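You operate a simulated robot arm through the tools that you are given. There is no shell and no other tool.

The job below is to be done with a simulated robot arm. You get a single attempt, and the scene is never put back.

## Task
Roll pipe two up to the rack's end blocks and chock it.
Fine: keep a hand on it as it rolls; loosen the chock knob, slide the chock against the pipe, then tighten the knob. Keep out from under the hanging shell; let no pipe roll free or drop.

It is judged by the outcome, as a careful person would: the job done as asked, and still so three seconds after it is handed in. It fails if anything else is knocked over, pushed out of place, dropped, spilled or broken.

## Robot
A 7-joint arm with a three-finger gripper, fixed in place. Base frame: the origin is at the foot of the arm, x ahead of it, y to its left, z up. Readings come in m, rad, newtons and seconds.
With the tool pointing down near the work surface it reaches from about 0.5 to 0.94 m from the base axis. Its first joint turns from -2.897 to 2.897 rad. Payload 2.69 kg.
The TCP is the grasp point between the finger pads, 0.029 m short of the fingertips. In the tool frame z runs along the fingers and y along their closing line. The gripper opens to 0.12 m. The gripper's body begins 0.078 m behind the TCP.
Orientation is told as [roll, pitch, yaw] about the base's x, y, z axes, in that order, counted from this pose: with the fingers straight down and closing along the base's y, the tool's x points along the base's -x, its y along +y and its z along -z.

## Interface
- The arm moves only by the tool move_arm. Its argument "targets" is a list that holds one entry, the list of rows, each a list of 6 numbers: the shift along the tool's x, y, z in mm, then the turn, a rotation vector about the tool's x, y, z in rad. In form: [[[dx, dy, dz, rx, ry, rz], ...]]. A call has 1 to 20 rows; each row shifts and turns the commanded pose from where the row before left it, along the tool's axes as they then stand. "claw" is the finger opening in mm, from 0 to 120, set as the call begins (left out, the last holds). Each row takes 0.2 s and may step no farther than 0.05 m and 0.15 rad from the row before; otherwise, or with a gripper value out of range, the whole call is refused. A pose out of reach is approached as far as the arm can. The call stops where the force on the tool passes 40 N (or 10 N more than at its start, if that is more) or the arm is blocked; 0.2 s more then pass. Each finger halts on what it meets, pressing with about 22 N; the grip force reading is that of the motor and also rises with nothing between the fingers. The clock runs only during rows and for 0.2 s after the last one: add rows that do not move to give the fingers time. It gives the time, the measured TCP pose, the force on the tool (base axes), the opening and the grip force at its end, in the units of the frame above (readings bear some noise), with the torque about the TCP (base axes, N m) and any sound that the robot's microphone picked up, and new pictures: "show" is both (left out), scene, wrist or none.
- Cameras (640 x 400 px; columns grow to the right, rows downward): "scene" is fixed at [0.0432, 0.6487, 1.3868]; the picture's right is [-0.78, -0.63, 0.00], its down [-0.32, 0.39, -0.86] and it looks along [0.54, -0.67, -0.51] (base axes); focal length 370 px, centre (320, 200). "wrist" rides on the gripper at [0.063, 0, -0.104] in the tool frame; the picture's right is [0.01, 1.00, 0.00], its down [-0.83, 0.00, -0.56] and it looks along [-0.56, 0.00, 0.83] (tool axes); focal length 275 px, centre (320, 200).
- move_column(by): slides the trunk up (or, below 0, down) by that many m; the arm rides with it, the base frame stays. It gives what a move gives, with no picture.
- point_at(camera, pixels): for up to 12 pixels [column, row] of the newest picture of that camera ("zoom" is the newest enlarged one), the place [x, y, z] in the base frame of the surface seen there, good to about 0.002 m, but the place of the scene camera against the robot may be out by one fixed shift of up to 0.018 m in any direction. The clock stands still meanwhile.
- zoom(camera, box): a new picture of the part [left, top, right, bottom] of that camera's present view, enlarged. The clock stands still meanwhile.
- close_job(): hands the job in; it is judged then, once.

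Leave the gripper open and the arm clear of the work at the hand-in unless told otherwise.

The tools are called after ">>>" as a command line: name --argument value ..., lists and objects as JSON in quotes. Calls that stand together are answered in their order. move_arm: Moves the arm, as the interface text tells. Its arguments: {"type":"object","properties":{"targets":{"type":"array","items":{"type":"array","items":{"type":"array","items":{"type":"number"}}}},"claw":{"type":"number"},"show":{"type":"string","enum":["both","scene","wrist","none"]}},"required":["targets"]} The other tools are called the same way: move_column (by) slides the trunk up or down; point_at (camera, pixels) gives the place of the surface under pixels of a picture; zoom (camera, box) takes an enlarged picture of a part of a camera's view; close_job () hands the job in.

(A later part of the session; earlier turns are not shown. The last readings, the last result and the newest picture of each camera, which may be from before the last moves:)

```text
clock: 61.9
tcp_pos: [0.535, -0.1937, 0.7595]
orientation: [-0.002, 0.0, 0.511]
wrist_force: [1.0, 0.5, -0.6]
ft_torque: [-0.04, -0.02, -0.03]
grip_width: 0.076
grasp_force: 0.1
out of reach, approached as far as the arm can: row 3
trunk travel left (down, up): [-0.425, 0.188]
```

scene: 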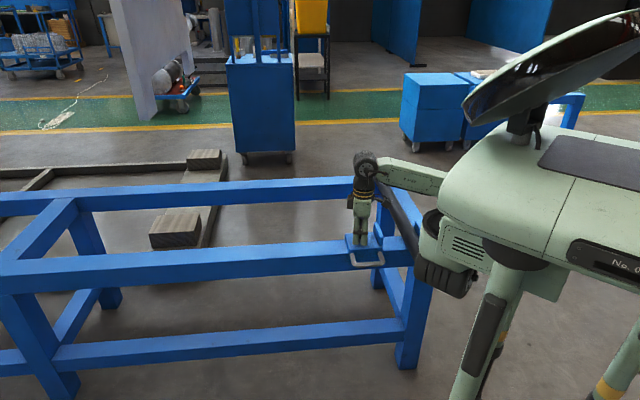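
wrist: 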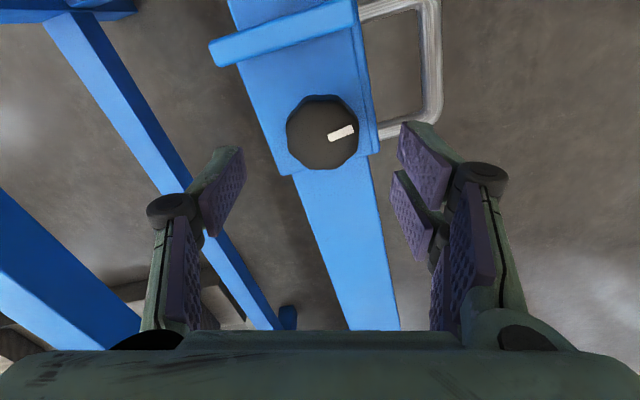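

Higher up, the arm reached 20 mm farther in, so the limit depends on height. I'll test whether the yaw matters too: turn 0.6 rad clockwise in free air and try another 20 mm.

>>> move_arm --targets '[[[0, 0, 0, 0, 0, 0.15], [0, 0, 0, 0, 0, 0.15], [0, 0, 0, 0, 0, 0.15], [0, 0, 0, 0, 0, 0.15], [6.44, -7.65, 0, 0, 0, 0], [6.44, -7.65, 0, 0, 0, 0]]]' --show "none"

```text
clock: 63.3
tcp_pos: [0.5221, -0.2084, 0.7592]
orientation: [0.001, 0.001, -0.086]
wrist_force: [0.0, -0.1, -1.3]
ft_torque: [0.01, -0.02, 0.03]
grip_width: 0.076
grasp_force: 0.1
trunk travel left (down, up): [-0.425, 0.188]
```

With the yaw turned clockwise it reached farther, so yaw matters. I'll continue the free-air test: 30 mm farther in to the final knob spot, then turn clockwise another 1.2 rad, to see what the arm can do there.

>>> move_arm --targets '[[[6.44, -7.65, 0, 0, 0, 0], [6.44, -7.65, 0, 0, 0, 0], [6.44, -7.65, 0, 0, 0, 0], [0, 0, 0, 0, 0, 0.15], [0, 0, 0, 0, 0, 0.15], [0, 0, 0, 0, 0, 0.15], [0, 0, 0, 0, 0, 0.15], [0, 0, 0, 0, 0, 0.15], [0, 0, 0, 0, 0, 0.15], [0, 0, 0, 0, 0, 0.15], [0, 0, 0, 0, 0, 0.15]]]' --show "both"

```text
clock: 65.7
tcp_pos: [0.5013, -0.2284, 0.7592]
orientation: [-0.001, 0.0, -1.287]
wrist_force: [0.2, -0.2, -0.2]
ft_torque: [-0.01, 0.02, -0.01]
grip_width: 0.0762
grasp_force: 0.0
trunk travel left (down, up): [-0.425, 0.188]
```

scene: 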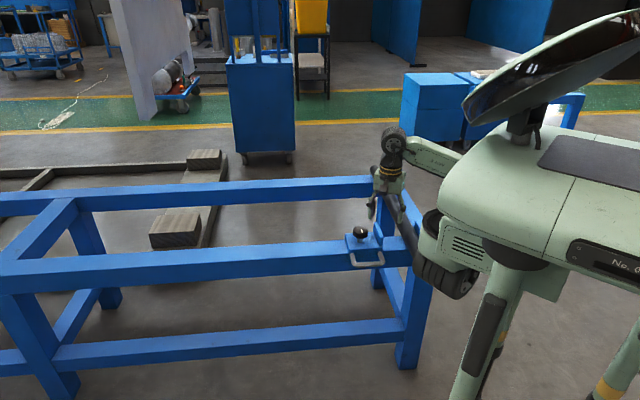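
wrist: 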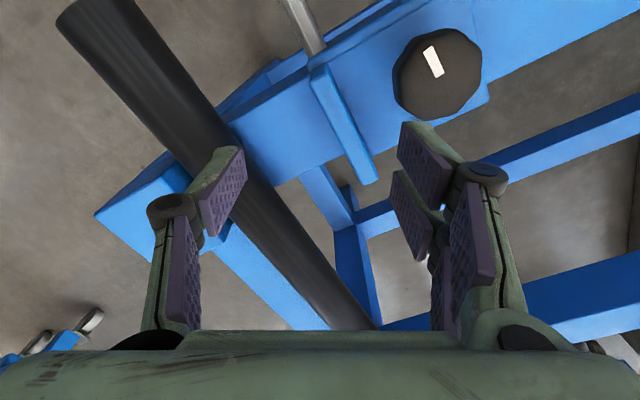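

The whole sweep down to yaw −1.29 at the final spot (u≈0.193) was within reach, so gripping at a more clockwise yaw solves the limit. I'll measure the knob, plate and pipe from this view.

>>> point_at --camera "wrist" --pixels '[[398, 75], [478, 72], [437, 38], [437, 114], [437, 76], [318, 85], [345, 140], [365, 180], [330, 130], [200, 95], [250, 180], [300, 250]]'

>>> zoom --camera "wrist" --box '[240, 0, 500, 190]'

>>> zoom --camera "scene" --box '[330, 110, 480, 300]'

```text
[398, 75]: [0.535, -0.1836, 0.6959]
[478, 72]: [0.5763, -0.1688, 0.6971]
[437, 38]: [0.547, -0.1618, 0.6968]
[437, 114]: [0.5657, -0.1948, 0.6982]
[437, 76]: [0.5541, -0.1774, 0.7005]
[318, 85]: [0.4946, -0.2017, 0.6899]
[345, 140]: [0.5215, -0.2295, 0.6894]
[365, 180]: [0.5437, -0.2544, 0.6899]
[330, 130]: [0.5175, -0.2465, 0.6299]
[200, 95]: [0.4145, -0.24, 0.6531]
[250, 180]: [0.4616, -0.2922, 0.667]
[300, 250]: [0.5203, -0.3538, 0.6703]
```

```text
2.11 times, centred on (370, 95) of wrist
```

zoom: 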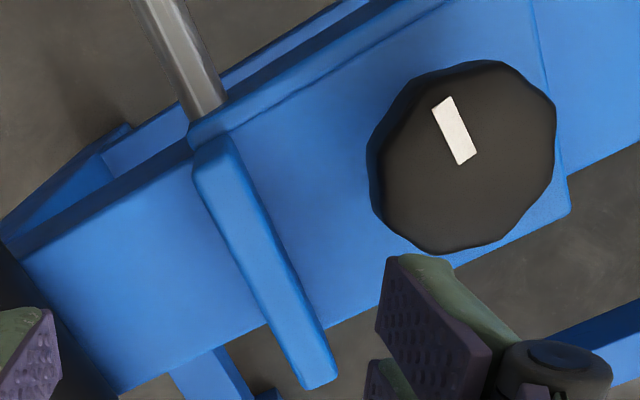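

```text
2.11 times, centred on (405, 205) of scene
```

zoom: 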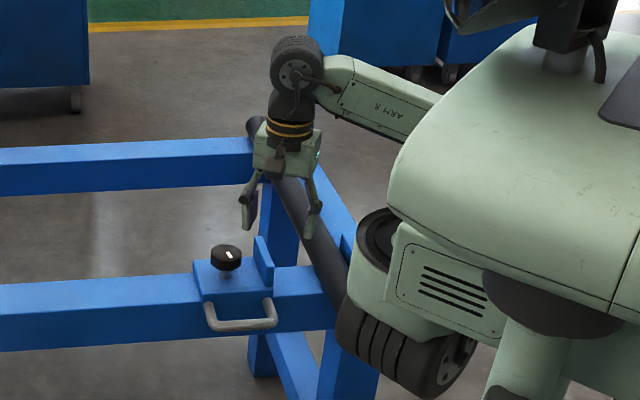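

The knob centre is (0.556,-0.1775) and the plate's front face is at u≈0.200, so ≈76 mm of slide remains. I'll test here in free air how far clockwise the wrist can go (another 1.2 rad), since tightening will need that travel.

>>> move_arm --targets '[[[0, 0, 0, 0, 0, 0.15], [0, 0, 0, 0, 0, 0.15], [0, 0, 0, 0, 0, 0.15], [0, 0, 0, 0, 0, 0.15], [0, 0, 0, 0, 0, 0.15], [0, 0, 0, 0, 0, 0.15], [0, 0, 0, 0, 0, 0.15], [0, 0, 0, 0, 0, 0.15]]]' --show "none"

```text
clock: 67.5
tcp_pos: [0.5017, -0.2295, 0.7586]
orientation: [0.0, 0.0, -2.487]
wrist_force: [0.9, 0.3, -0.3]
ft_torque: [-0.02, 0.02, -0.02]
grip_width: 0.0756
grasp_force: 0.2
trunk travel left (down, up): [-0.425, 0.188]
```

The wrist can turn clockwise to at least −2.49 there, which is plenty for tightening. I'll turn back to yaw −1.056, which matches a pair of knob flats, and move over the knob at the same height.

>>> move_arm --targets '[[[0, 0, 0, 0, 0, -0.1431], [0, 0, 0, 0, 0, -0.1431], [0, 0, 0, 0, 0, -0.1431], [0, 0, 0, 0, 0, -0.1431], [0, 0, 0, 0, 0, -0.1431], [0, 0, 0, 0, 0, -0.1431], [0, 0, 0, 0, 0, -0.1431], [0, 0, 0, 0, 0, -0.1431], [0, 0, 0, 0, 0, -0.1431], [0, 0, 0, 0, 0, -0.1431], [9.3, 36.4, 0, 0, 0, 0], [9.3, 36.4, 0, 0, 0, 0], [0, 0, 0, 0, 0, 0]]]' --show "wrist"

```text
clock: 70.3
tcp_pos: [0.5561, -0.1783, 0.7591]
orientation: [0.0, 0.0, -1.051]
wrist_force: [-0.2, 0.5, 0.5]
ft_torque: [0.01, 0.0, -0.03]
grip_width: 0.076
grasp_force: 0.1
trunk travel left (down, up): [-0.425, 0.188]
```

wrist: 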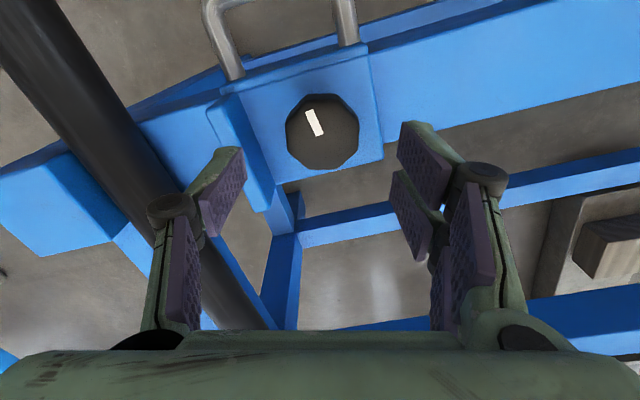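

The knob is at about (322,132), with its mark now pointing up-left. I'll verify its centre.

>>> point_at --camera "wrist" --pixels '[[289, 135], [356, 133], [322, 103], [322, 167], [322, 134], [233, 100], [250, 150], [267, 195]]'

>>> zoom --camera "wrist" --box '[240, 70, 400, 190]'

```text
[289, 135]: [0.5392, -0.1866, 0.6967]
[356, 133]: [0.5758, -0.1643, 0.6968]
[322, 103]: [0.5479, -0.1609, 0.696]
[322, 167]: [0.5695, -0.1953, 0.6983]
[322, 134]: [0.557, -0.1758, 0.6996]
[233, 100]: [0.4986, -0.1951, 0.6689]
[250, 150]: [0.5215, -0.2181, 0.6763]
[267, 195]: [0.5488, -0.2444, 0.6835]
```

```text
3.33 times, centred on (320, 130) of wrist
```

zoom: 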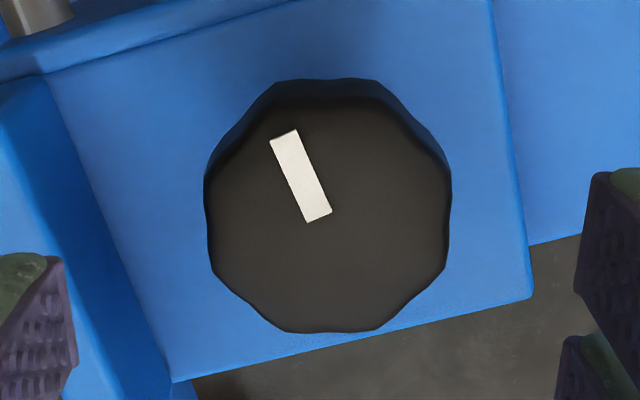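

The knob centre is about 2 mm toward tool +y. I'll correct this, narrow the opening to 66 mm for better clearance from the plate, lower 69 mm, and then close.

>>> move_arm --targets '[[[0, 1.9, 0, 0, 0, 0], [0, 0, 15, 0, 0, 0], [0, 0, 20, 0, 0, 0], [0, 0, 20, 0, 0, 0], [0, 0, 14, 0, 0, 0], [0, 0, 0, 0, 0, 0]]]' --claw 66 --show "wrist"

```text
clock: 71.7
tcp_pos: [0.556, -0.1758, 0.6878]
orientation: [0.002, -0.002, -1.052]
wrist_force: [0.6, -0.6, -0.1]
ft_torque: [0.04, 0.02, -0.02]
grip_width: 0.0661
grasp_force: 0.0
trunk travel left (down, up): [-0.425, 0.188]
```

wrist: 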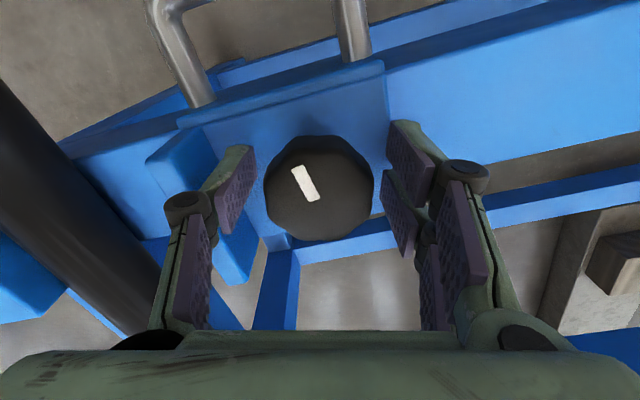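

The knob is centred between the fingers, so I'll close on it.

>>> move_arm --targets '[[[0, 0, 0, 0, 0, 0], [0, 0, 0, 0, 0, 0], [0, 0, 0, 0, 0, 0], [0, 0, 0, 0, 0, 0], [0, 0, 0, 0, 0, 0]]]' --claw 30 --show "none"

```text
clock: 72.9
tcp_pos: [0.5574, -0.1746, 0.6891]
orientation: [0.0, -0.001, -1.053]
wrist_force: [-2.0, 0.8, -1.3]
ft_torque: [-0.02, 0.06, 0.02]
grip_width: 0.0465
grasp_force: 45.2
trunk travel left (down, up): [-0.425, 0.188]
```

The grip is good with nearly zero load. I'll slide 55 mm toward the pipe, then measure the remaining gap.

>>> move_arm --targets '[[[-1.33, -4.82, 0, 0, 0, 0], [-2.66, -9.64, 0, 0, 0, 0], [-2.66, -9.64, 0, 0, 0, 0], [-2.66, -9.64, 0, 0, 0, 0], [-2.66, -9.64, 0, 0, 0, 0], [-2.66, -9.64, 0, 0, 0, 0], [0, 0, 0, 0, 0, 0]]]' --show "both"

```text
clock: 74.5
tcp_pos: [0.5177, -0.2142, 0.6889]
orientation: [-0.003, 0.004, -1.052]
wrist_force: [-5.2, 7.0, -22.0]
ft_torque: [-0.24, -0.17, 0.05]
grip_width: 0.0466
grasp_force: 44.6
trunk travel left (down, up): [-0.425, 0.188]
```

scene: 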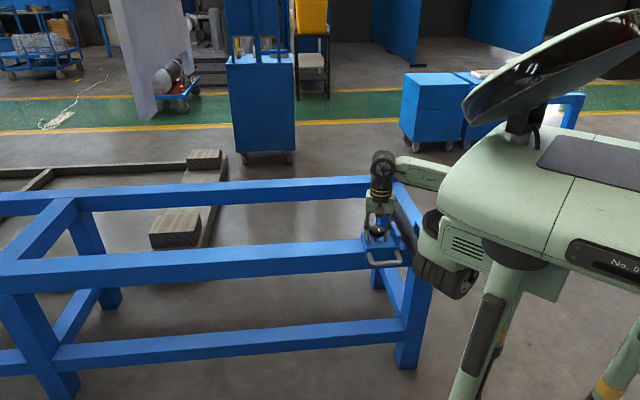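
wrist: 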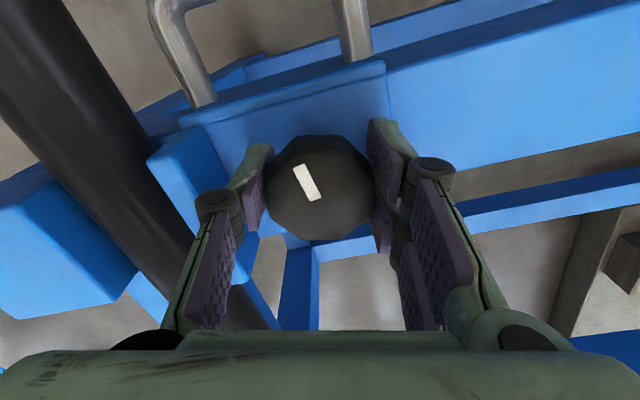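

The remaining gap is about 23 mm, with ≈22 N pulling the tool down. I'll relieve that by 1 mm in z and approach a further 16 mm.

>>> move_arm --targets '[[[0, 0, 1, 0, 0, 0], [-1.06, -3.86, 0, 0, 0, 0], [-1.06, -3.86, 0, 0, 0, 0], [-1.06, -3.86, 0, 0, 0, 0], [-1.06, -3.86, 0, 0, 0, 0], [0, 0, 0, 0, 0, 0]]]' --show "wrist"

>>> zoom --camera "scene" --box '[350, 190, 450, 290]'

```text
clock: 75.9
tcp_pos: [0.5052, -0.2261, 0.689]
orientation: [0.0, 0.0, -1.052]
wrist_force: [-7.2, 11.8, -11.0]
ft_torque: [0.5, 0.06, -0.01]
grip_width: 0.0465
grasp_force: 45.2
trunk travel left (down, up): [-0.425, 0.188]
```

wrist: 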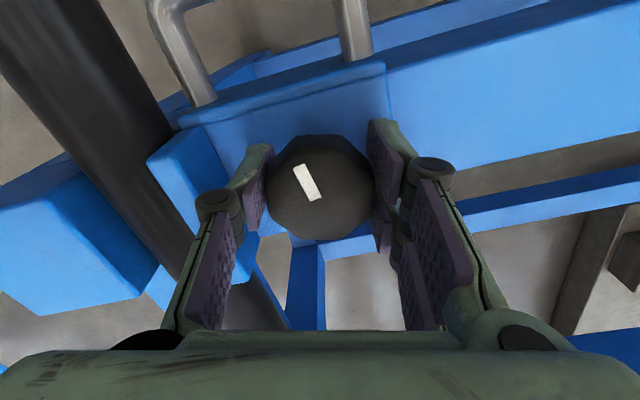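

```text
4.00 times, centred on (400, 240) of scene
```

zoom: 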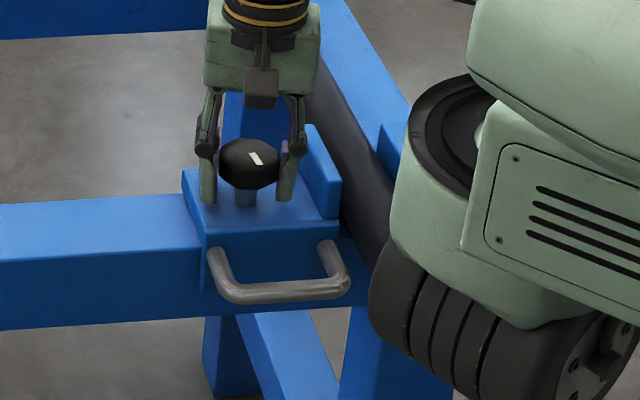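

The gap is about 6 mm now. I'll creep in 1 mm steps and watch for contact with the pipe as a rise in force along +u.

>>> move_arm --targets '[[[-0.27, -0.96, 0.3, 0, 0, 0], [-0.27, -0.96, 0, 0, 0, 0], [-0.27, -0.96, 0, 0, 0, 0], [-0.27, -0.96, 0, 0, 0, 0], [-0.27, -0.96, 0, 0, 0, 0], [0, 0, 0, 0, 0, 0]]]' --show "wrist"

```text
clock: 77.3
tcp_pos: [0.5014, -0.229, 0.6893]
orientation: [0.002, 0.0, -1.052]
wrist_force: [-7.6, 8.7, -1.4]
ft_torque: [0.23, 0.16, 0.01]
grip_width: 0.0462
grasp_force: 44.5
trunk travel left (down, up): [-0.425, 0.188]
```

wrist: 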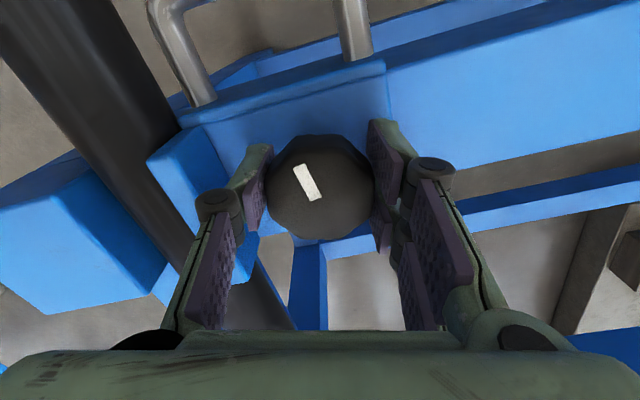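

No contact yet: the force along u is ≈1 N and the TCP is at u≈0.193. I'll continue with 4 more 1 mm steps.

>>> move_arm --targets '[[[-0.27, -0.96, 0, 0, 0, 0], [-0.27, -0.96, 0, 0, 0, 0], [-0.27, -0.96, 0, 0, 0, 0], [0, 0, 0, 0, 0, 0]]]' --show "wrist"

```text
clock: 78.3
tcp_pos: [0.5002, -0.2328, 0.6884]
orientation: [0.004, 0.001, -1.049]
wrist_force: [2.4, 20.8, -0.8]
ft_torque: [0.2, -0.08, 0.01]
grip_width: 0.0464
grasp_force: 45.1
trunk travel left (down, up): [-0.425, 0.188]
```

wrist: 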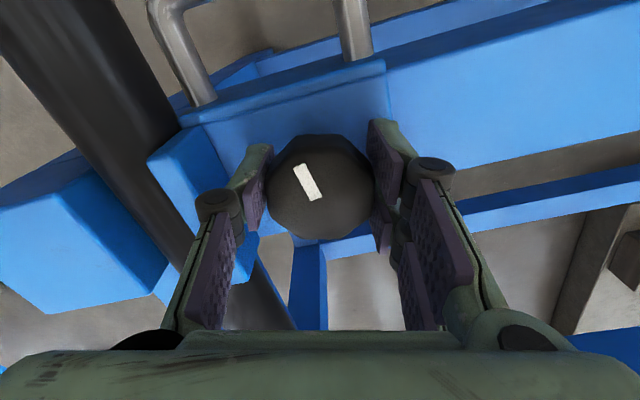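

The force along +u rose to ≈16 N, so the chock is against the pipe and the pipe is against the block. I'll check that the pipe is still square and touching at the far end too before tightening.

>>> zoom --camera "scene" --box '[350, 140, 450, 290]'

>>> zoom --camera "wrist" --box '[60, 60, 280, 320]'

>>> point_at --camera "wrist" --pixels '[[30, 30], [70, 80], [110, 130], [150, 185], [175, 220], [160, 155], [150, 165], [185, 145]]'

>>> point_at --camera "scene" --pixels '[[398, 205], [405, 215], [410, 225], [395, 200], [389, 170], [393, 195]]'

```text
2.67 times, centred on (400, 215) of scene
```

zoom: 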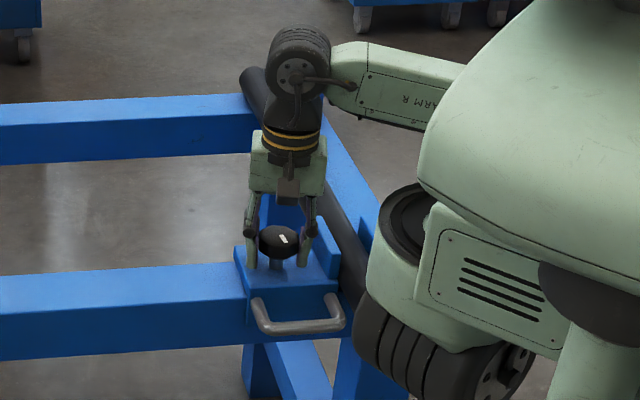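

```text
1.54 times, centred on (170, 190) of wrist
```

zoom: 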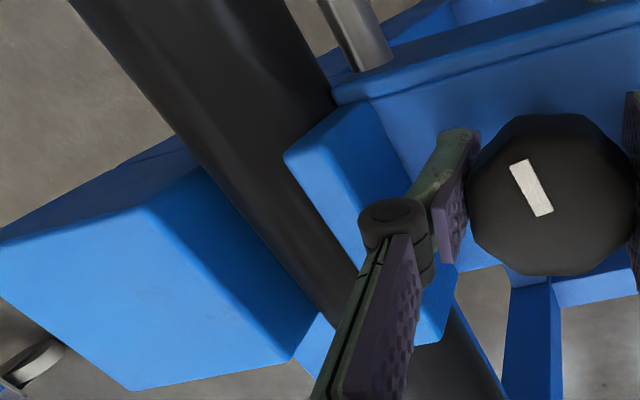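

```text
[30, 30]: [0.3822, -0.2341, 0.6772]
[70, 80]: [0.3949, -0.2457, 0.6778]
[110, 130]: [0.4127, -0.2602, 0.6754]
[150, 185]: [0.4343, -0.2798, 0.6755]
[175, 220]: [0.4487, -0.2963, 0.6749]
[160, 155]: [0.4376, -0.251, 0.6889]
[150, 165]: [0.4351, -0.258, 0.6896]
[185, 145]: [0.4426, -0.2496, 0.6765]
```

```text
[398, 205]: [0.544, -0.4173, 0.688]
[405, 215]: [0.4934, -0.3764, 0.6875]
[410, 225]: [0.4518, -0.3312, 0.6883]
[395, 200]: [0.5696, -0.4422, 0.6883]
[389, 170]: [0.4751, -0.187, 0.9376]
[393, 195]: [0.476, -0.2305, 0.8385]
```

The plate is against the pipe on the near rail, with the pipe held between it and the near block. Next I'll tighten, turning clockwise seen from above (tool rz positive), 0.6 rad first, while keeping the light press on the pipe.

>>> move_arm --targets '[[[0, 0, 0, 0, 0, 0.1], [0, 0, 0, 0, 0, 0.1], [0, 0, 0, 0, 0, 0.1], [0, 0, 0, 0, 0, 0.1], [0, 0, 0, 0, 0, 0.1], [0, 0, 0, 0, 0, 0.1], [0, 0, 0, 0, 0, 0]]]' --show "wrist"

```text
clock: 79.9
tcp_pos: [0.5028, -0.2316, 0.689]
orientation: [0.006, 0.001, -1.654]
wrist_force: [15.2, 25.7, 12.9]
ft_torque: [0.22, -0.16, 0.03]
grip_width: 0.0463
grasp_force: 45.2
trunk travel left (down, up): [-0.425, 0.188]
```

wrist: 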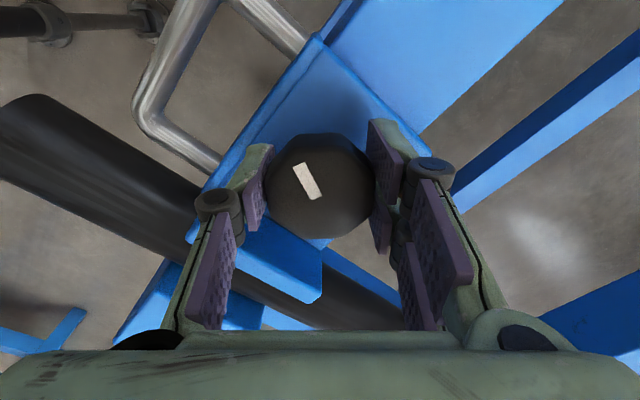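

The knob turned 0.6 rad. The press on the pipe has grown to ≈29 N because the grip is slightly off centre. I'll ease 0.7 mm back along +u and 0.5 mm up, then turn another 0.5 rad clockwise.

>>> move_arm --targets '[[[0.53, 0.45, -0.5, 0, 0, 0], [0, 0, 0, 0, 0, 0.1], [0, 0, 0, 0, 0, 0.1], [0, 0, 0, 0, 0, 0.1], [0, 0, 0, 0, 0, 0.1], [0, 0, 0, 0, 0, 0.1], [0, 0, 0, 0, 0, 0]]]' --show "wrist"

```text
clock: 81.5
tcp_pos: [0.5018, -0.2314, 0.6903]
orientation: [0.004, 0.004, -2.155]
wrist_force: [25.6, 8.4, -0.1]
ft_torque: [-0.28, -0.2, 0.03]
grip_width: 0.0462
grasp_force: 45.1
trunk travel left (down, up): [-0.425, 0.188]
```

wrist: 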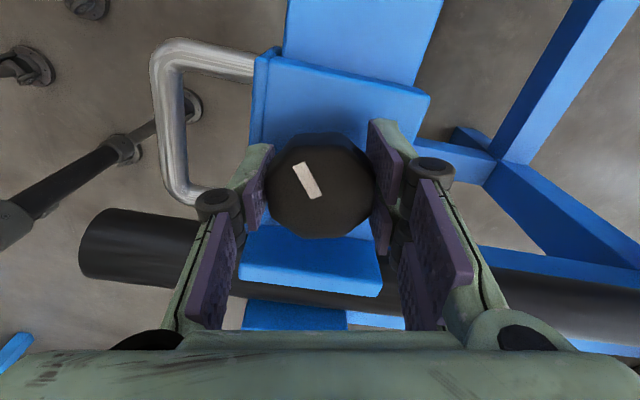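

That is 1.1 rad tightened in total, with ≈24 N still pressing the chock on the pipe and little torque so far. I'll ease slightly and turn the remaining 0.5 rad to the original angle, in smaller steps, watching the torque.

>>> move_arm --targets '[[[0.19, 0.55, 0, 0, 0, 0], [0, 0, 0, 0, 0, 0.08], [0, 0, 0, 0, 0, 0.08], [0, 0, 0, 0, 0, 0.08], [0, 0, 0, 0, 0, 0.08], [0, 0, 0, 0, 0, 0.08], [0, 0, 0, 0, 0, 0]]]' --show "wrist"

```text
clock: 83.1
tcp_pos: [0.5024, -0.2319, 0.689]
orientation: [0.002, 0.002, -2.554]
wrist_force: [21.5, -0.4, 2.0]
ft_torque: [-0.27, -0.22, 0.01]
grip_width: 0.0464
grasp_force: 45.1
trunk travel left (down, up): [-0.425, 0.188]
```

wrist: 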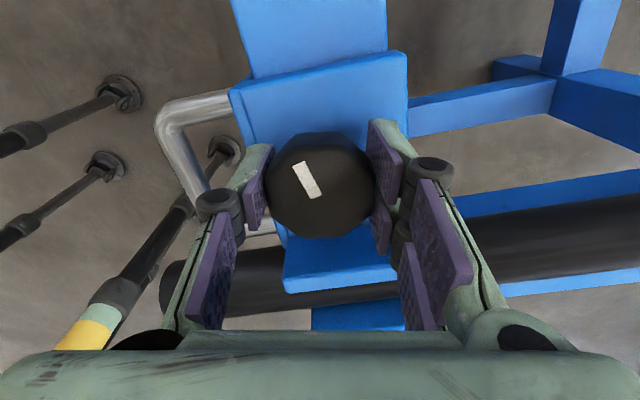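

It has turned 1.5 rad clockwise in total and the torque is still low. I'll keep turning in small steps past the original angle until I feel resistance.

>>> move_arm --targets '[[[0, 0, 0, 0, 0, 0.06], [0, 0, 0, 0, 0, 0.06], [0, 0, 0, 0, 0, 0.06], [0, 0, 0, 0, 0, 0]]]' --show "wrist"

```text
clock: 84.1
tcp_pos: [0.5032, -0.2318, 0.6897]
orientation: [0.001, 0.002, -2.733]
wrist_force: [24.4, -6.3, 7.7]
ft_torque: [-0.09, -0.24, 0.02]
grip_width: 0.0461
grasp_force: 44.6
trunk travel left (down, up): [-0.425, 0.188]
```

wrist: 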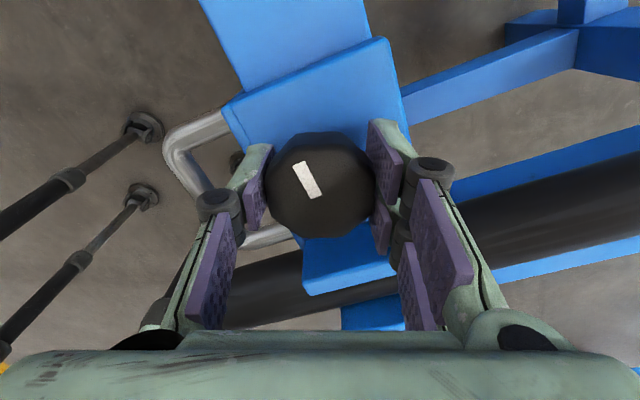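

The knob is still turning freely at 1.68 rad. I'll ease the 22 N side load along v and turn another 0.3 rad, watching for the torque to rise.

>>> move_arm --targets '[[[0.37, 0.93, -0.3, 0, 0, 0], [0, 0, 0, 0, 0, 0.06], [0, 0, 0, 0, 0, 0.06], [0, 0, 0, 0, 0, 0.06], [0, 0, 0, 0, 0, 0.06], [0, 0, 0, 0, 0, 0.06], [0, 0, 0, 0, 0, 0]]]' --show "wrist"

```text
clock: 85.7
tcp_pos: [0.5029, -0.2324, 0.6895]
orientation: [0.0, -0.003, -3.031]
wrist_force: [11.8, -1.0, -11.7]
ft_torque: [0.09, -0.56, 1.2]
grip_width: 0.0457
grasp_force: 44.8
trunk travel left (down, up): [-0.425, 0.188]
```

wrist: 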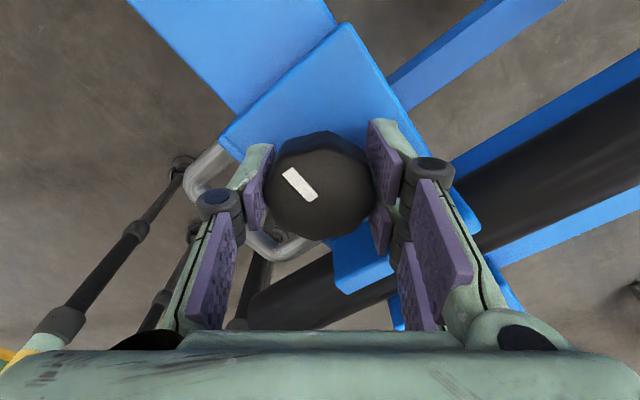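

The torque jumped to 1.2 N·m and the mark has begun to shift inside my grip, so the knob is at its tight stop. As a light check I'll tug the chock 1.2 mm back along +u; if it holds, the force will reverse without any motion.

>>> move_arm --targets '[[[0.47, -0.38, 0, 0, 0, 0], [0.47, -0.38, 0, 0, 0, 0], [0, 0, 0, 0, 0, 0]]]' --show "none"

```text
clock: 86.5
tcp_pos: [0.5032, -0.2327, 0.689]
orientation: [-0.002, -0.001, -3.034]
wrist_force: [10.3, -6.1, -23.3]
ft_torque: [0.14, -1.0, 0.93]
grip_width: 0.0458
grasp_force: 45.5
trunk travel left (down, up): [-0.425, 0.188]
```

The TCP didn't move along u and the force is near zero. I'll relieve the ≈23 N pull in z by 0.8 mm and tug 1.5 mm more to be sure it holds.

>>> move_arm --targets '[[[0.58, -0.47, 0.8, 0, 0, 0], [0.58, -0.47, 0, 0, 0, 0], [0, 0, 0, 0, 0, 0]]]' --show "wrist"

```text
clock: 87.3
tcp_pos: [0.5049, -0.2335, 0.6882]
orientation: [0.002, -0.004, -3.034]
wrist_force: [-3.1, -16.3, -12.6]
ft_torque: [-0.42, 0.94, 0.66]
grip_width: 0.0457
grasp_force: 45.3
trunk travel left (down, up): [-0.425, 0.188]
```

wrist: 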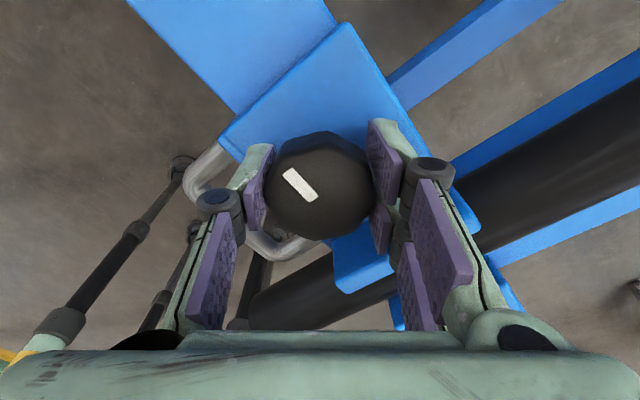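

The chock held against a ≈14 N tug without sliding, so it is clamped. I'll return to zero load, open the fingers and lift straight up to inspect.

>>> move_arm --targets '[[[-0.5, 0.4, 0.4, 0, 0, 0], [-0.5, 0.4, 0.4, 0, 0, 0], [0, 0, 0, 0, 0, 0]]]' --show "none"

>>> move_arm --targets '[[[0, 0, 0, 0, 0, 0], [0, 0, 0, 0, 0, 0], [0, 0, 0, 0, 0, 0], [0, 0, 0, 0, 0, 0]]]' --claw 66 --show "wrist"

```text
clock: 88.1
tcp_pos: [0.5047, -0.2326, 0.6891]
orientation: [-0.001, 0.0, -3.031]
wrist_force: [-2.4, -7.2, -3.5]
ft_torque: [-0.53, 1.08, 0.29]
grip_width: 0.0458
grasp_force: 44.8
trunk travel left (down, up): [-0.425, 0.188]
```

```text
clock: 89.1
tcp_pos: [0.5033, -0.2314, 0.6899]
orientation: [0.0, 0.0, -3.033]
wrist_force: [0.0, -0.5, 0.3]
ft_torque: [0.02, 0.0, 0.01]
grip_width: 0.066
grasp_force: 0.1
trunk travel left (down, up): [-0.425, 0.188]
```

wrist: 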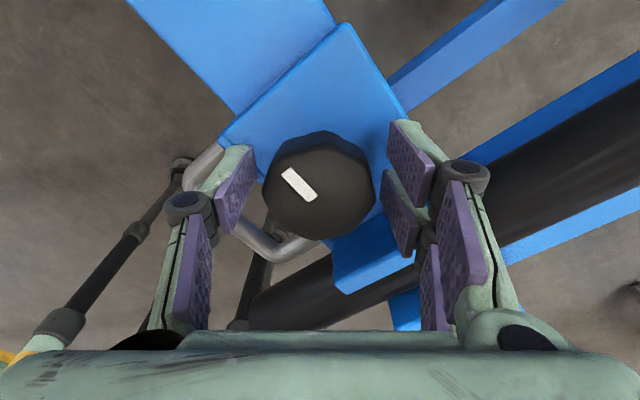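

The fingers are open and the knob, chock and pipe stayed put. Going by the mark, the knob sits about 1.7 rad clockwise from its loosened position, slightly past its original tight angle. I'll lift straight up 75 mm and turn the wrist back to a comfortable angle for inspection.

>>> move_arm --targets '[[[0, 0, -15, 0, 0, 0], [0, 0, -20, 0, 0, 0], [0, 0, -20, 0, 0, 0], [0, 0, -20, 0, 0, 0], [0, 0, 0, 0, 0, -0.15], [0, 0, 0, 0, 0, -0.15], [0, 0, 0, 0, 0, -0.15], [0, 0, 0, 0, 0, -0.15], [0, 0, 0, 0, 0, -0.15], [0, 0, 0, 0, 0, -0.15], [0, 0, 0, 0, 0, -0.15], [0, 0, 0, 0, 0, 0]]]' --claw 66 --show "both"

```text
clock: 91.7
tcp_pos: [0.5023, -0.2316, 0.7642]
orientation: [0.001, -0.001, -1.979]
wrist_force: [0.4, 0.4, 1.1]
ft_torque: [-0.01, -0.04, 0.01]
grip_width: 0.0659
grasp_force: 0.0
trunk travel left (down, up): [-0.425, 0.188]
```

scene: 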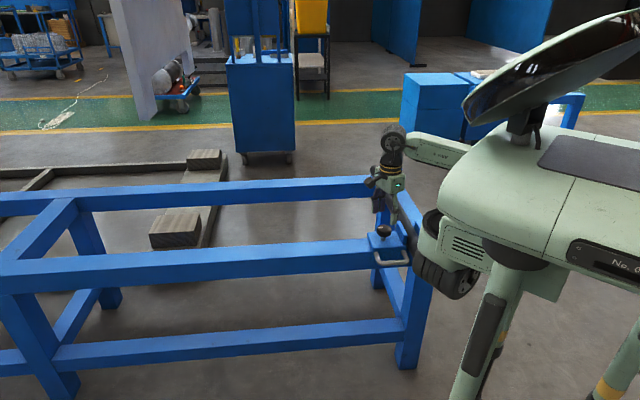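
wrist: 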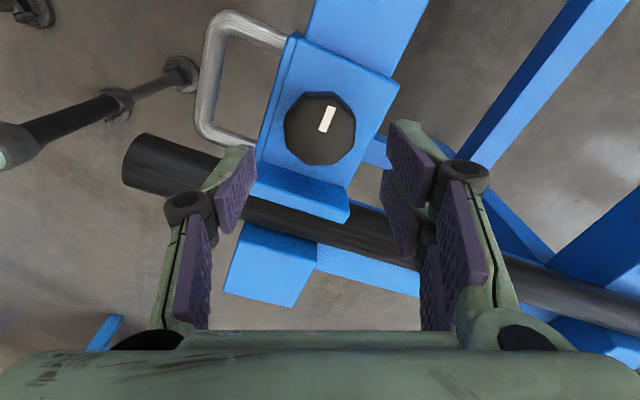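

This is a good overview: chock plate, pipe, near block at (270,262) and far block near (590,340). I'll zoom in on the plate-to-pipe and pipe-to-block contacts.

>>> zoom --camera "wrist" --box '[200, 80, 440, 320]'

>>> zoom --camera "wrist" --box '[480, 230, 640, 350]'

>>> point_at --camera "wrist" --pixels '[[170, 155], [200, 168], [260, 205], [300, 222], [360, 240], [540, 285], [600, 305], [630, 312], [300, 190], [345, 210], [265, 180], [300, 245]]'

>>> zoom --camera "scene" --box '[345, 120, 465, 290]'

```text
1.67 times, centred on (320, 200) of wrist
```

zoom: 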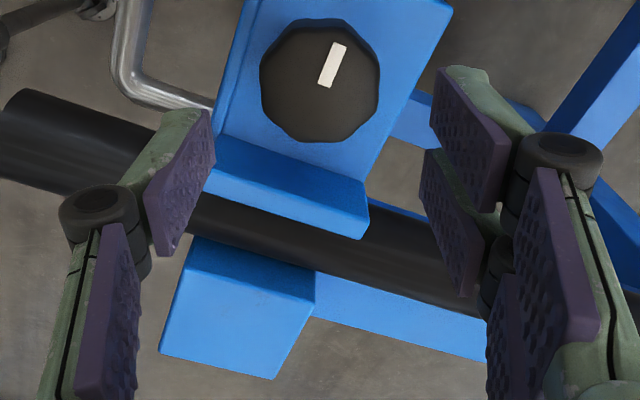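

```text
3.33 times, centred on (560, 290) of wrist
```

zoom: 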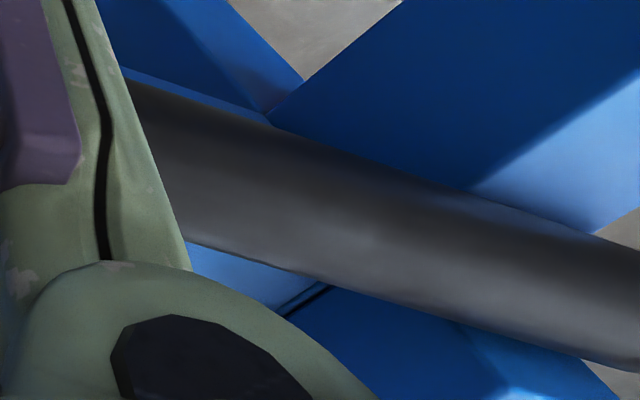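

```text
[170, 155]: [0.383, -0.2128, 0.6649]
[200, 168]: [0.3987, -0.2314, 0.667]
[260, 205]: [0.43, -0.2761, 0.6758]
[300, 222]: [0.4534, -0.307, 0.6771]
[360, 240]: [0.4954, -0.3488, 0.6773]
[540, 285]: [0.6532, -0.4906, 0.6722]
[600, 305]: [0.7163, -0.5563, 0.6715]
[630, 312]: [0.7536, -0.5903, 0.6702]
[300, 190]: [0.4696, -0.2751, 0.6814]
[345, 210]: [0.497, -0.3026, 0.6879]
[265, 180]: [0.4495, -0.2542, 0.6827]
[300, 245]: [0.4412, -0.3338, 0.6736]
```

```text
2.35 times, centred on (405, 205) of scene
```

zoom: 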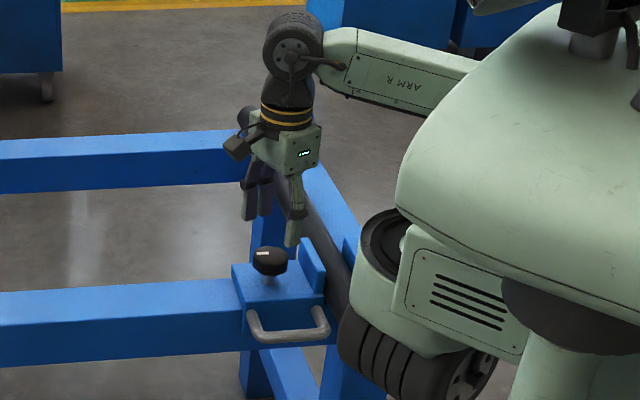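

The pipe reads u≈0.098 at both near and far ends, square and seated. I'll measure the front top edge of the plate to verify that the plate touches the pipe at u≈0.122.

>>> zoom --camera "wrist" --box '[240, 150, 380, 260]'

>>> point_at --camera "wrist" --pixels '[[344, 219], [335, 217], [320, 211], [300, 204], [280, 197], [270, 193], [344, 205], [335, 203], [320, 197], [300, 192]]'

```text
3.64 times, centred on (310, 205) of wrist
```

zoom: 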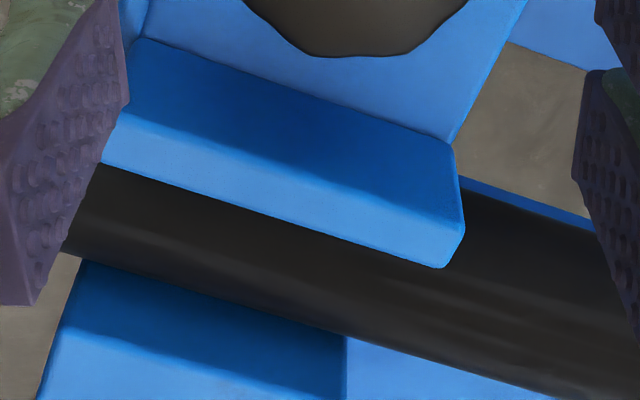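

```text
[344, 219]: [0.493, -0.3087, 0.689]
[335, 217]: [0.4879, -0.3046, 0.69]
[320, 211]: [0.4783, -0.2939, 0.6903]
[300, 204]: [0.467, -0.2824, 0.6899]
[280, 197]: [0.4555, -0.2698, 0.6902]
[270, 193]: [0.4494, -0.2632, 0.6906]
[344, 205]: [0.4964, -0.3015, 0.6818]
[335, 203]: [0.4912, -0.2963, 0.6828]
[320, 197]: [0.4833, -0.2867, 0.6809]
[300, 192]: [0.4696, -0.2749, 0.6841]
```

I'll take points right at the plate's front edge.

>>> point_at --camera "wrist" --pixels '[[340, 221], [340, 222], [340, 223], [320, 214], [320, 215], [320, 216], [300, 208], [300, 209], [300, 210], [280, 201], [280, 203], [280, 205]]'

```text
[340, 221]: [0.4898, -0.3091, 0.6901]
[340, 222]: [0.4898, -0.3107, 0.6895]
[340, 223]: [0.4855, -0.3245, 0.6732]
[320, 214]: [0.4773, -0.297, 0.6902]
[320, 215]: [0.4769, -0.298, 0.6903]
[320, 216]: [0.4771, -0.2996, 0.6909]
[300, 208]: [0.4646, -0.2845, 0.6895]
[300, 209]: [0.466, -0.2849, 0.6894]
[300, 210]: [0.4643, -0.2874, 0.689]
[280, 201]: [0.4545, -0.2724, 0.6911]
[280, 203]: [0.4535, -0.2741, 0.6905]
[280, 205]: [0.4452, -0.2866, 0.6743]
```

The plate's front edge reads u≈0.125 and it has a rounded corner; the pipe's edge is ≈0.122. That is contact to within measurement noise. To be certain, I'll look straight along the joint: turn to yaw −0.785 and move the camera in line with u≈0.122, staying at z≈0.764 above everything.

>>> move_arm --targets '[[[0, 0, 0, 0, 0, -0.149], [0, 0, 0, 0, 0, -0.149], [0, 0, 0, 0, 0, -0.149], [0, 0, 0, 0, 0, -0.149], [0, 0, 0, 0, 0, -0.149], [0, 0, 0, 0, 0, -0.149], [0, 0, 0, 0, 0, -0.149], [0, 0, 0, 0, 0, -0.149], [-25.5, -34.7, 0, 0, 0, 0], [-25.5, -34.7, 0, 0, 0, 0], [0, 0, 0, 0, 0, 0]]]' --show "wrist"

```text
clock: 94.1
tcp_pos: [0.4899, -0.3167, 0.7622]
orientation: [0.0, 0.002, -0.791]
wrist_force: [0.3, -0.2, 0.4]
ft_torque: [0.05, 0.01, -0.01]
grip_width: 0.0658
grasp_force: 0.1
trunk travel left (down, up): [-0.425, 0.188]
```

wrist: 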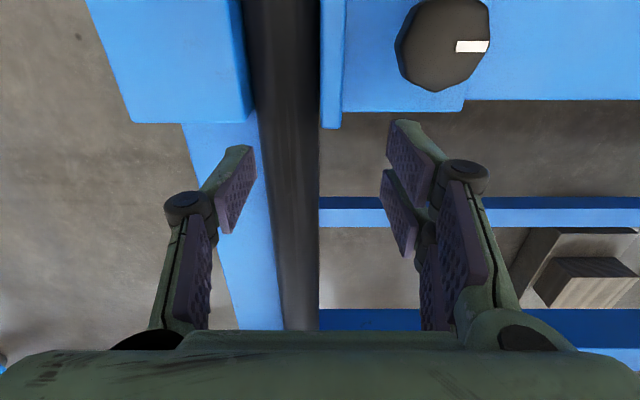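

The view is now straight along the joint: near block top-left, pipe, plate, and the knob with its mark pointing along +u again. I'll zoom in on the contact line near (320,60).

>>> zoom --camera "wrist" --box '[230, 0, 390, 130]'

>>> point_at --camera "wrist" --pixels '[[285, 60], [285, 160], [290, 250], [298, 310], [317, 60], [319, 60], [321, 60], [323, 60], [250, 60], [245, 100]]'

```text
3.08 times, centred on (310, 65) of wrist
```

zoom: 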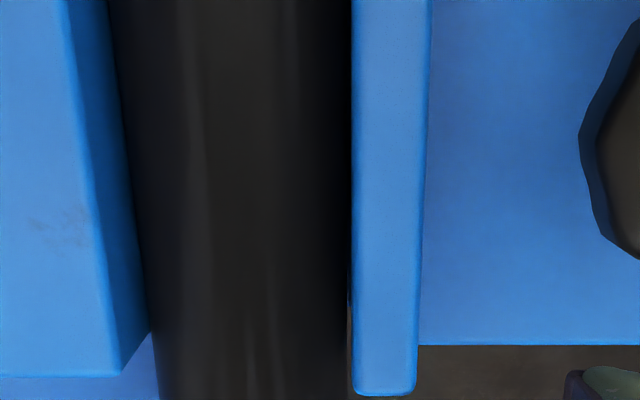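

```text
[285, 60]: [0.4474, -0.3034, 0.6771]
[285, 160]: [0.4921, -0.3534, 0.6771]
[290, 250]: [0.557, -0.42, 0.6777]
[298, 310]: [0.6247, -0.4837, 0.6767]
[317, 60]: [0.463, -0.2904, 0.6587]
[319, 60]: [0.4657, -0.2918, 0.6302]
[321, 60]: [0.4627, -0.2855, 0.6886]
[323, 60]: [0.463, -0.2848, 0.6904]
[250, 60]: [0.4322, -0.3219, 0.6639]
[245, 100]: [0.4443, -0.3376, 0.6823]
```

There's a very thin dark line between pipe and plate. I'll enlarge it further to judge whether it's a real gap or just shading.

>>> zoom --camera "wrist" --box '[300, 70, 340, 130]'

>>> point_at --camera "zoom" --pixels '[[300, 150], [310, 150], [315, 150], [320, 150], [325, 150], [330, 150], [340, 150], [312, 300], [318, 300], [322, 300], [328, 300], [335, 300]]'

```text
6.67 times, centred on (320, 100) of wrist
```

zoom: 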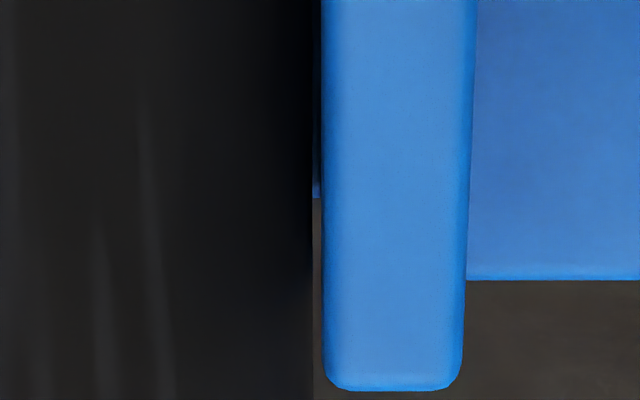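

```text
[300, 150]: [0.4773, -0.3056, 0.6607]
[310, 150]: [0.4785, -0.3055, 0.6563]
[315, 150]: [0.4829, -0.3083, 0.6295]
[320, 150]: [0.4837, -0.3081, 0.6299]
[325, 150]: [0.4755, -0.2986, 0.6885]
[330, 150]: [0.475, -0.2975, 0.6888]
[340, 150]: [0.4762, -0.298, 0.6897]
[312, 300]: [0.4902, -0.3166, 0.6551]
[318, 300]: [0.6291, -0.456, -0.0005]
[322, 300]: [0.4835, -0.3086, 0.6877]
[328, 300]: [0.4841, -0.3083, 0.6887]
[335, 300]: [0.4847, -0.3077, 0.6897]
```

There is a real but very small gap of about 1 mm between plate and pipe. Before deciding whether to re-snug it, I'll check the pipe-to-block contact the same way, looking straight along u≈0.074 at the near block.

>>> move_arm --targets '[[[0, -24, 0, 0, 0, 0], [0, -24, 0, 0, 0, 0], [0, 0, 0, 0, 0, 0]]]' --show "wrist"

>>> zoom --camera "wrist" --box '[290, 60, 350, 140]'

```text
clock: 94.9
tcp_pos: [0.4548, -0.351, 0.764]
orientation: [-0.001, 0.001, -0.789]
wrist_force: [0.1, 0.0, -0.4]
ft_torque: [0.01, 0.04, 0.01]
grip_width: 0.0662
grasp_force: 0.1
trunk travel left (down, up): [-0.425, 0.188]
```

wrist: 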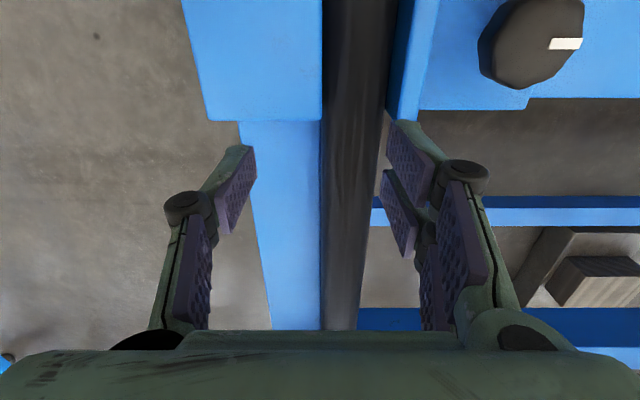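

```text
5.00 times, centred on (320, 100) of wrist
```

zoom: 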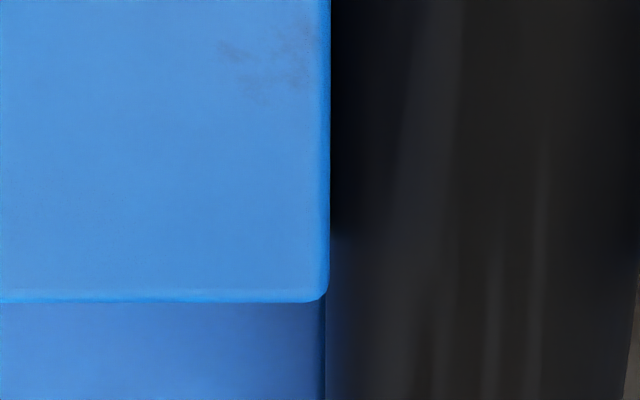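

The pipe touches the near block face with no visible gap. Now I'll check the far block the same way, moving 280 mm along +v at this height (all clear above the rack).

>>> move_arm --targets '[[[-46, 0, 0, 0, 0, 0], [-47, 0, 0, 0, 0, 0], [-47, 0, 0, 0, 0, 0], [-47, 0, 0, 0, 0, 0], [-47, 0, 0, 0, 0, 0], [-46, 0, 0, 0, 0, 0], [0, 0, 0, 0, 0, 0]]]' --show "both"

>>> zoom --camera "wrist" --box '[280, 120, 360, 240]'

```text
clock: 96.5
tcp_pos: [0.6529, -0.5495, 0.763]
orientation: [0.0, -0.002, -0.79]
wrist_force: [0.8, -0.9, -0.5]
ft_torque: [-0.02, 0.0, 0.03]
grip_width: 0.066
grasp_force: 0.1
trunk travel left (down, up): [-0.425, 0.188]
```

scene: 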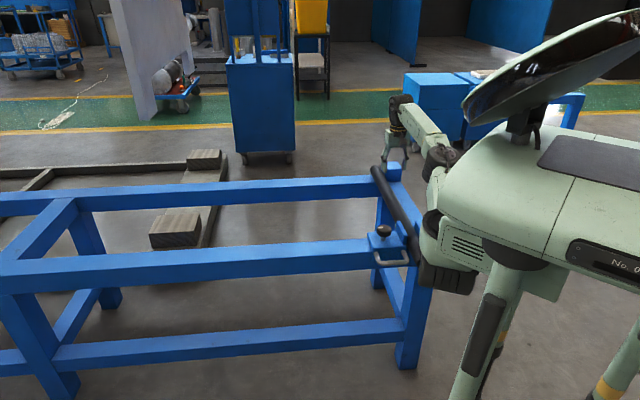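
wrist: 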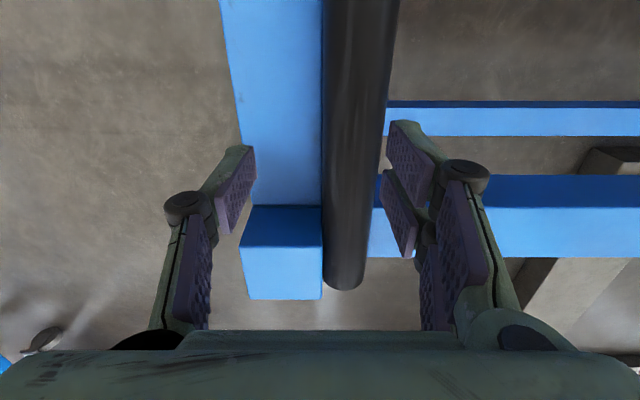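

```text
3.33 times, centred on (320, 180) of wrist
```

zoom: 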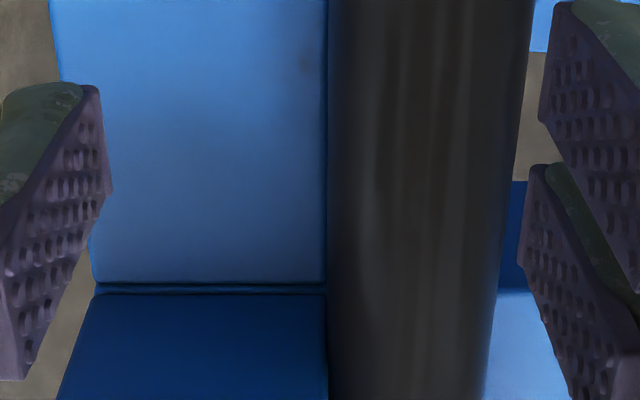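

I'll zoom tightly on the far block to pipe contact around (322,250).

>>> zoom --camera "wrist" --box '[290, 200, 350, 310]'

>>> zoom --camera "scene" --box '[360, 140, 460, 300]'

```text
3.64 times, centred on (320, 255) of wrist
```

zoom: 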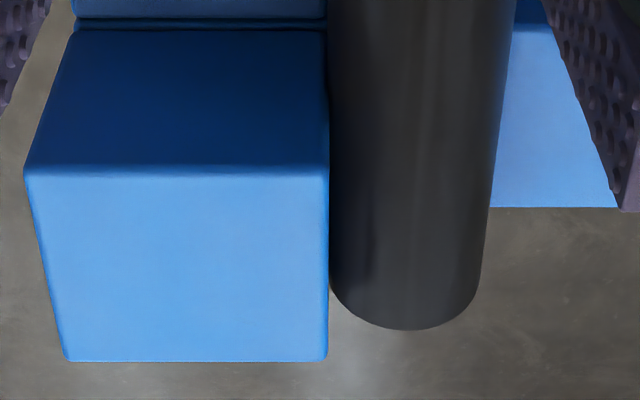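

```text
2.50 times, centred on (410, 220) of scene
```

zoom: 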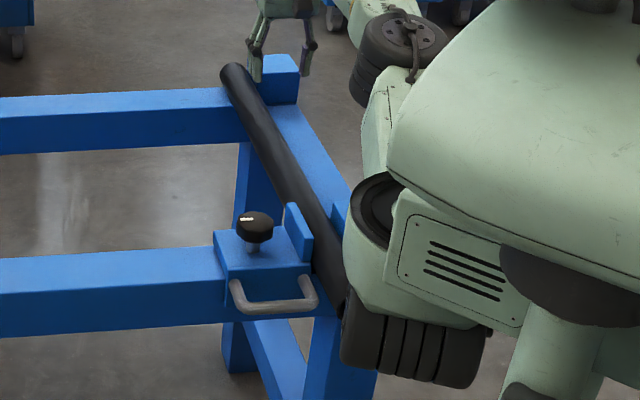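

The pipe lies flush against the far block too, so it is seated on both end blocks. The chock is within about 1 mm of it and clamped, and the mark is back at its original tight angle with a firm stop felt at 1.2 N·m. Now I'll retreat: raise the trunk 0.10 m first, which lifts the gripper straight up.

>>> move_column --by 0.1

```text
clock: 97.9
tcp_pos: [0.6526, -0.5507, 0.8622]
orientation: [-0.001, -0.001, -0.789]
wrist_force: [-0.2, 0.3, 0.3]
ft_torque: [-0.01, -0.01, 0.01]
grip_width: 0.066
grasp_force: 0.1
trunk travel left (down, up): [-0.525, 0.088]
```

The gripper is at z=0.86, well above the rack. I'll draw the arm back toward the robot and up, with the fingers open.

>>> move_arm --targets '[[[0, 0, -20, 0, 0, 0], [40, 0, -10, 0, 0, 0], [40, 0, -10, 0, 0, 0], [40, 0, -10, 0, 0, 0], [40, 0, -10, 0, 0, 0], [40, 0, -10, 0, 0, 0], [0, 0, -30, 0, 0, 0], [0, 0, -30, 0, 0, 0], [0, 0, 0, 0, 0, 0], [0, 0, 0, 0, 0, 0]]]' --claw 110 --show "both"

```text
clock: 100.1
tcp_pos: [0.5088, -0.4073, 0.9937]
orientation: [-0.001, 0.001, -0.791]
wrist_force: [0.1, -0.2, 0.7]
ft_torque: [0.0, 0.02, -0.01]
grip_width: 0.1102
grasp_force: 0.0
trunk travel left (down, up): [-0.525, 0.088]
```

scene: 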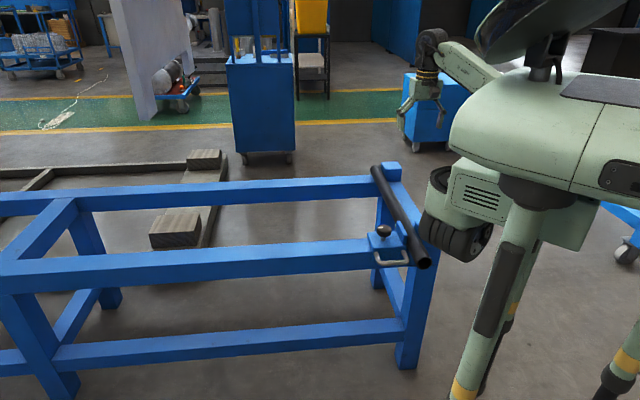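
wrist: 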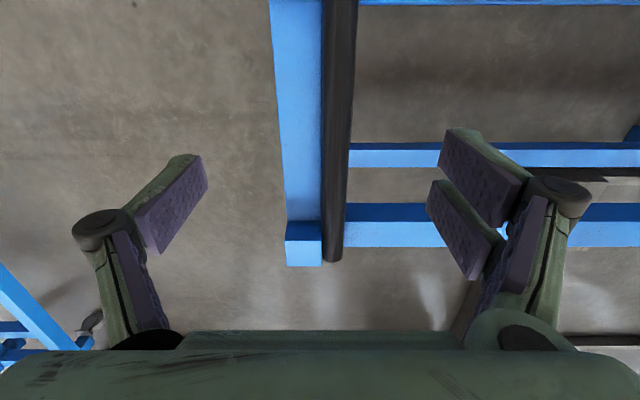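

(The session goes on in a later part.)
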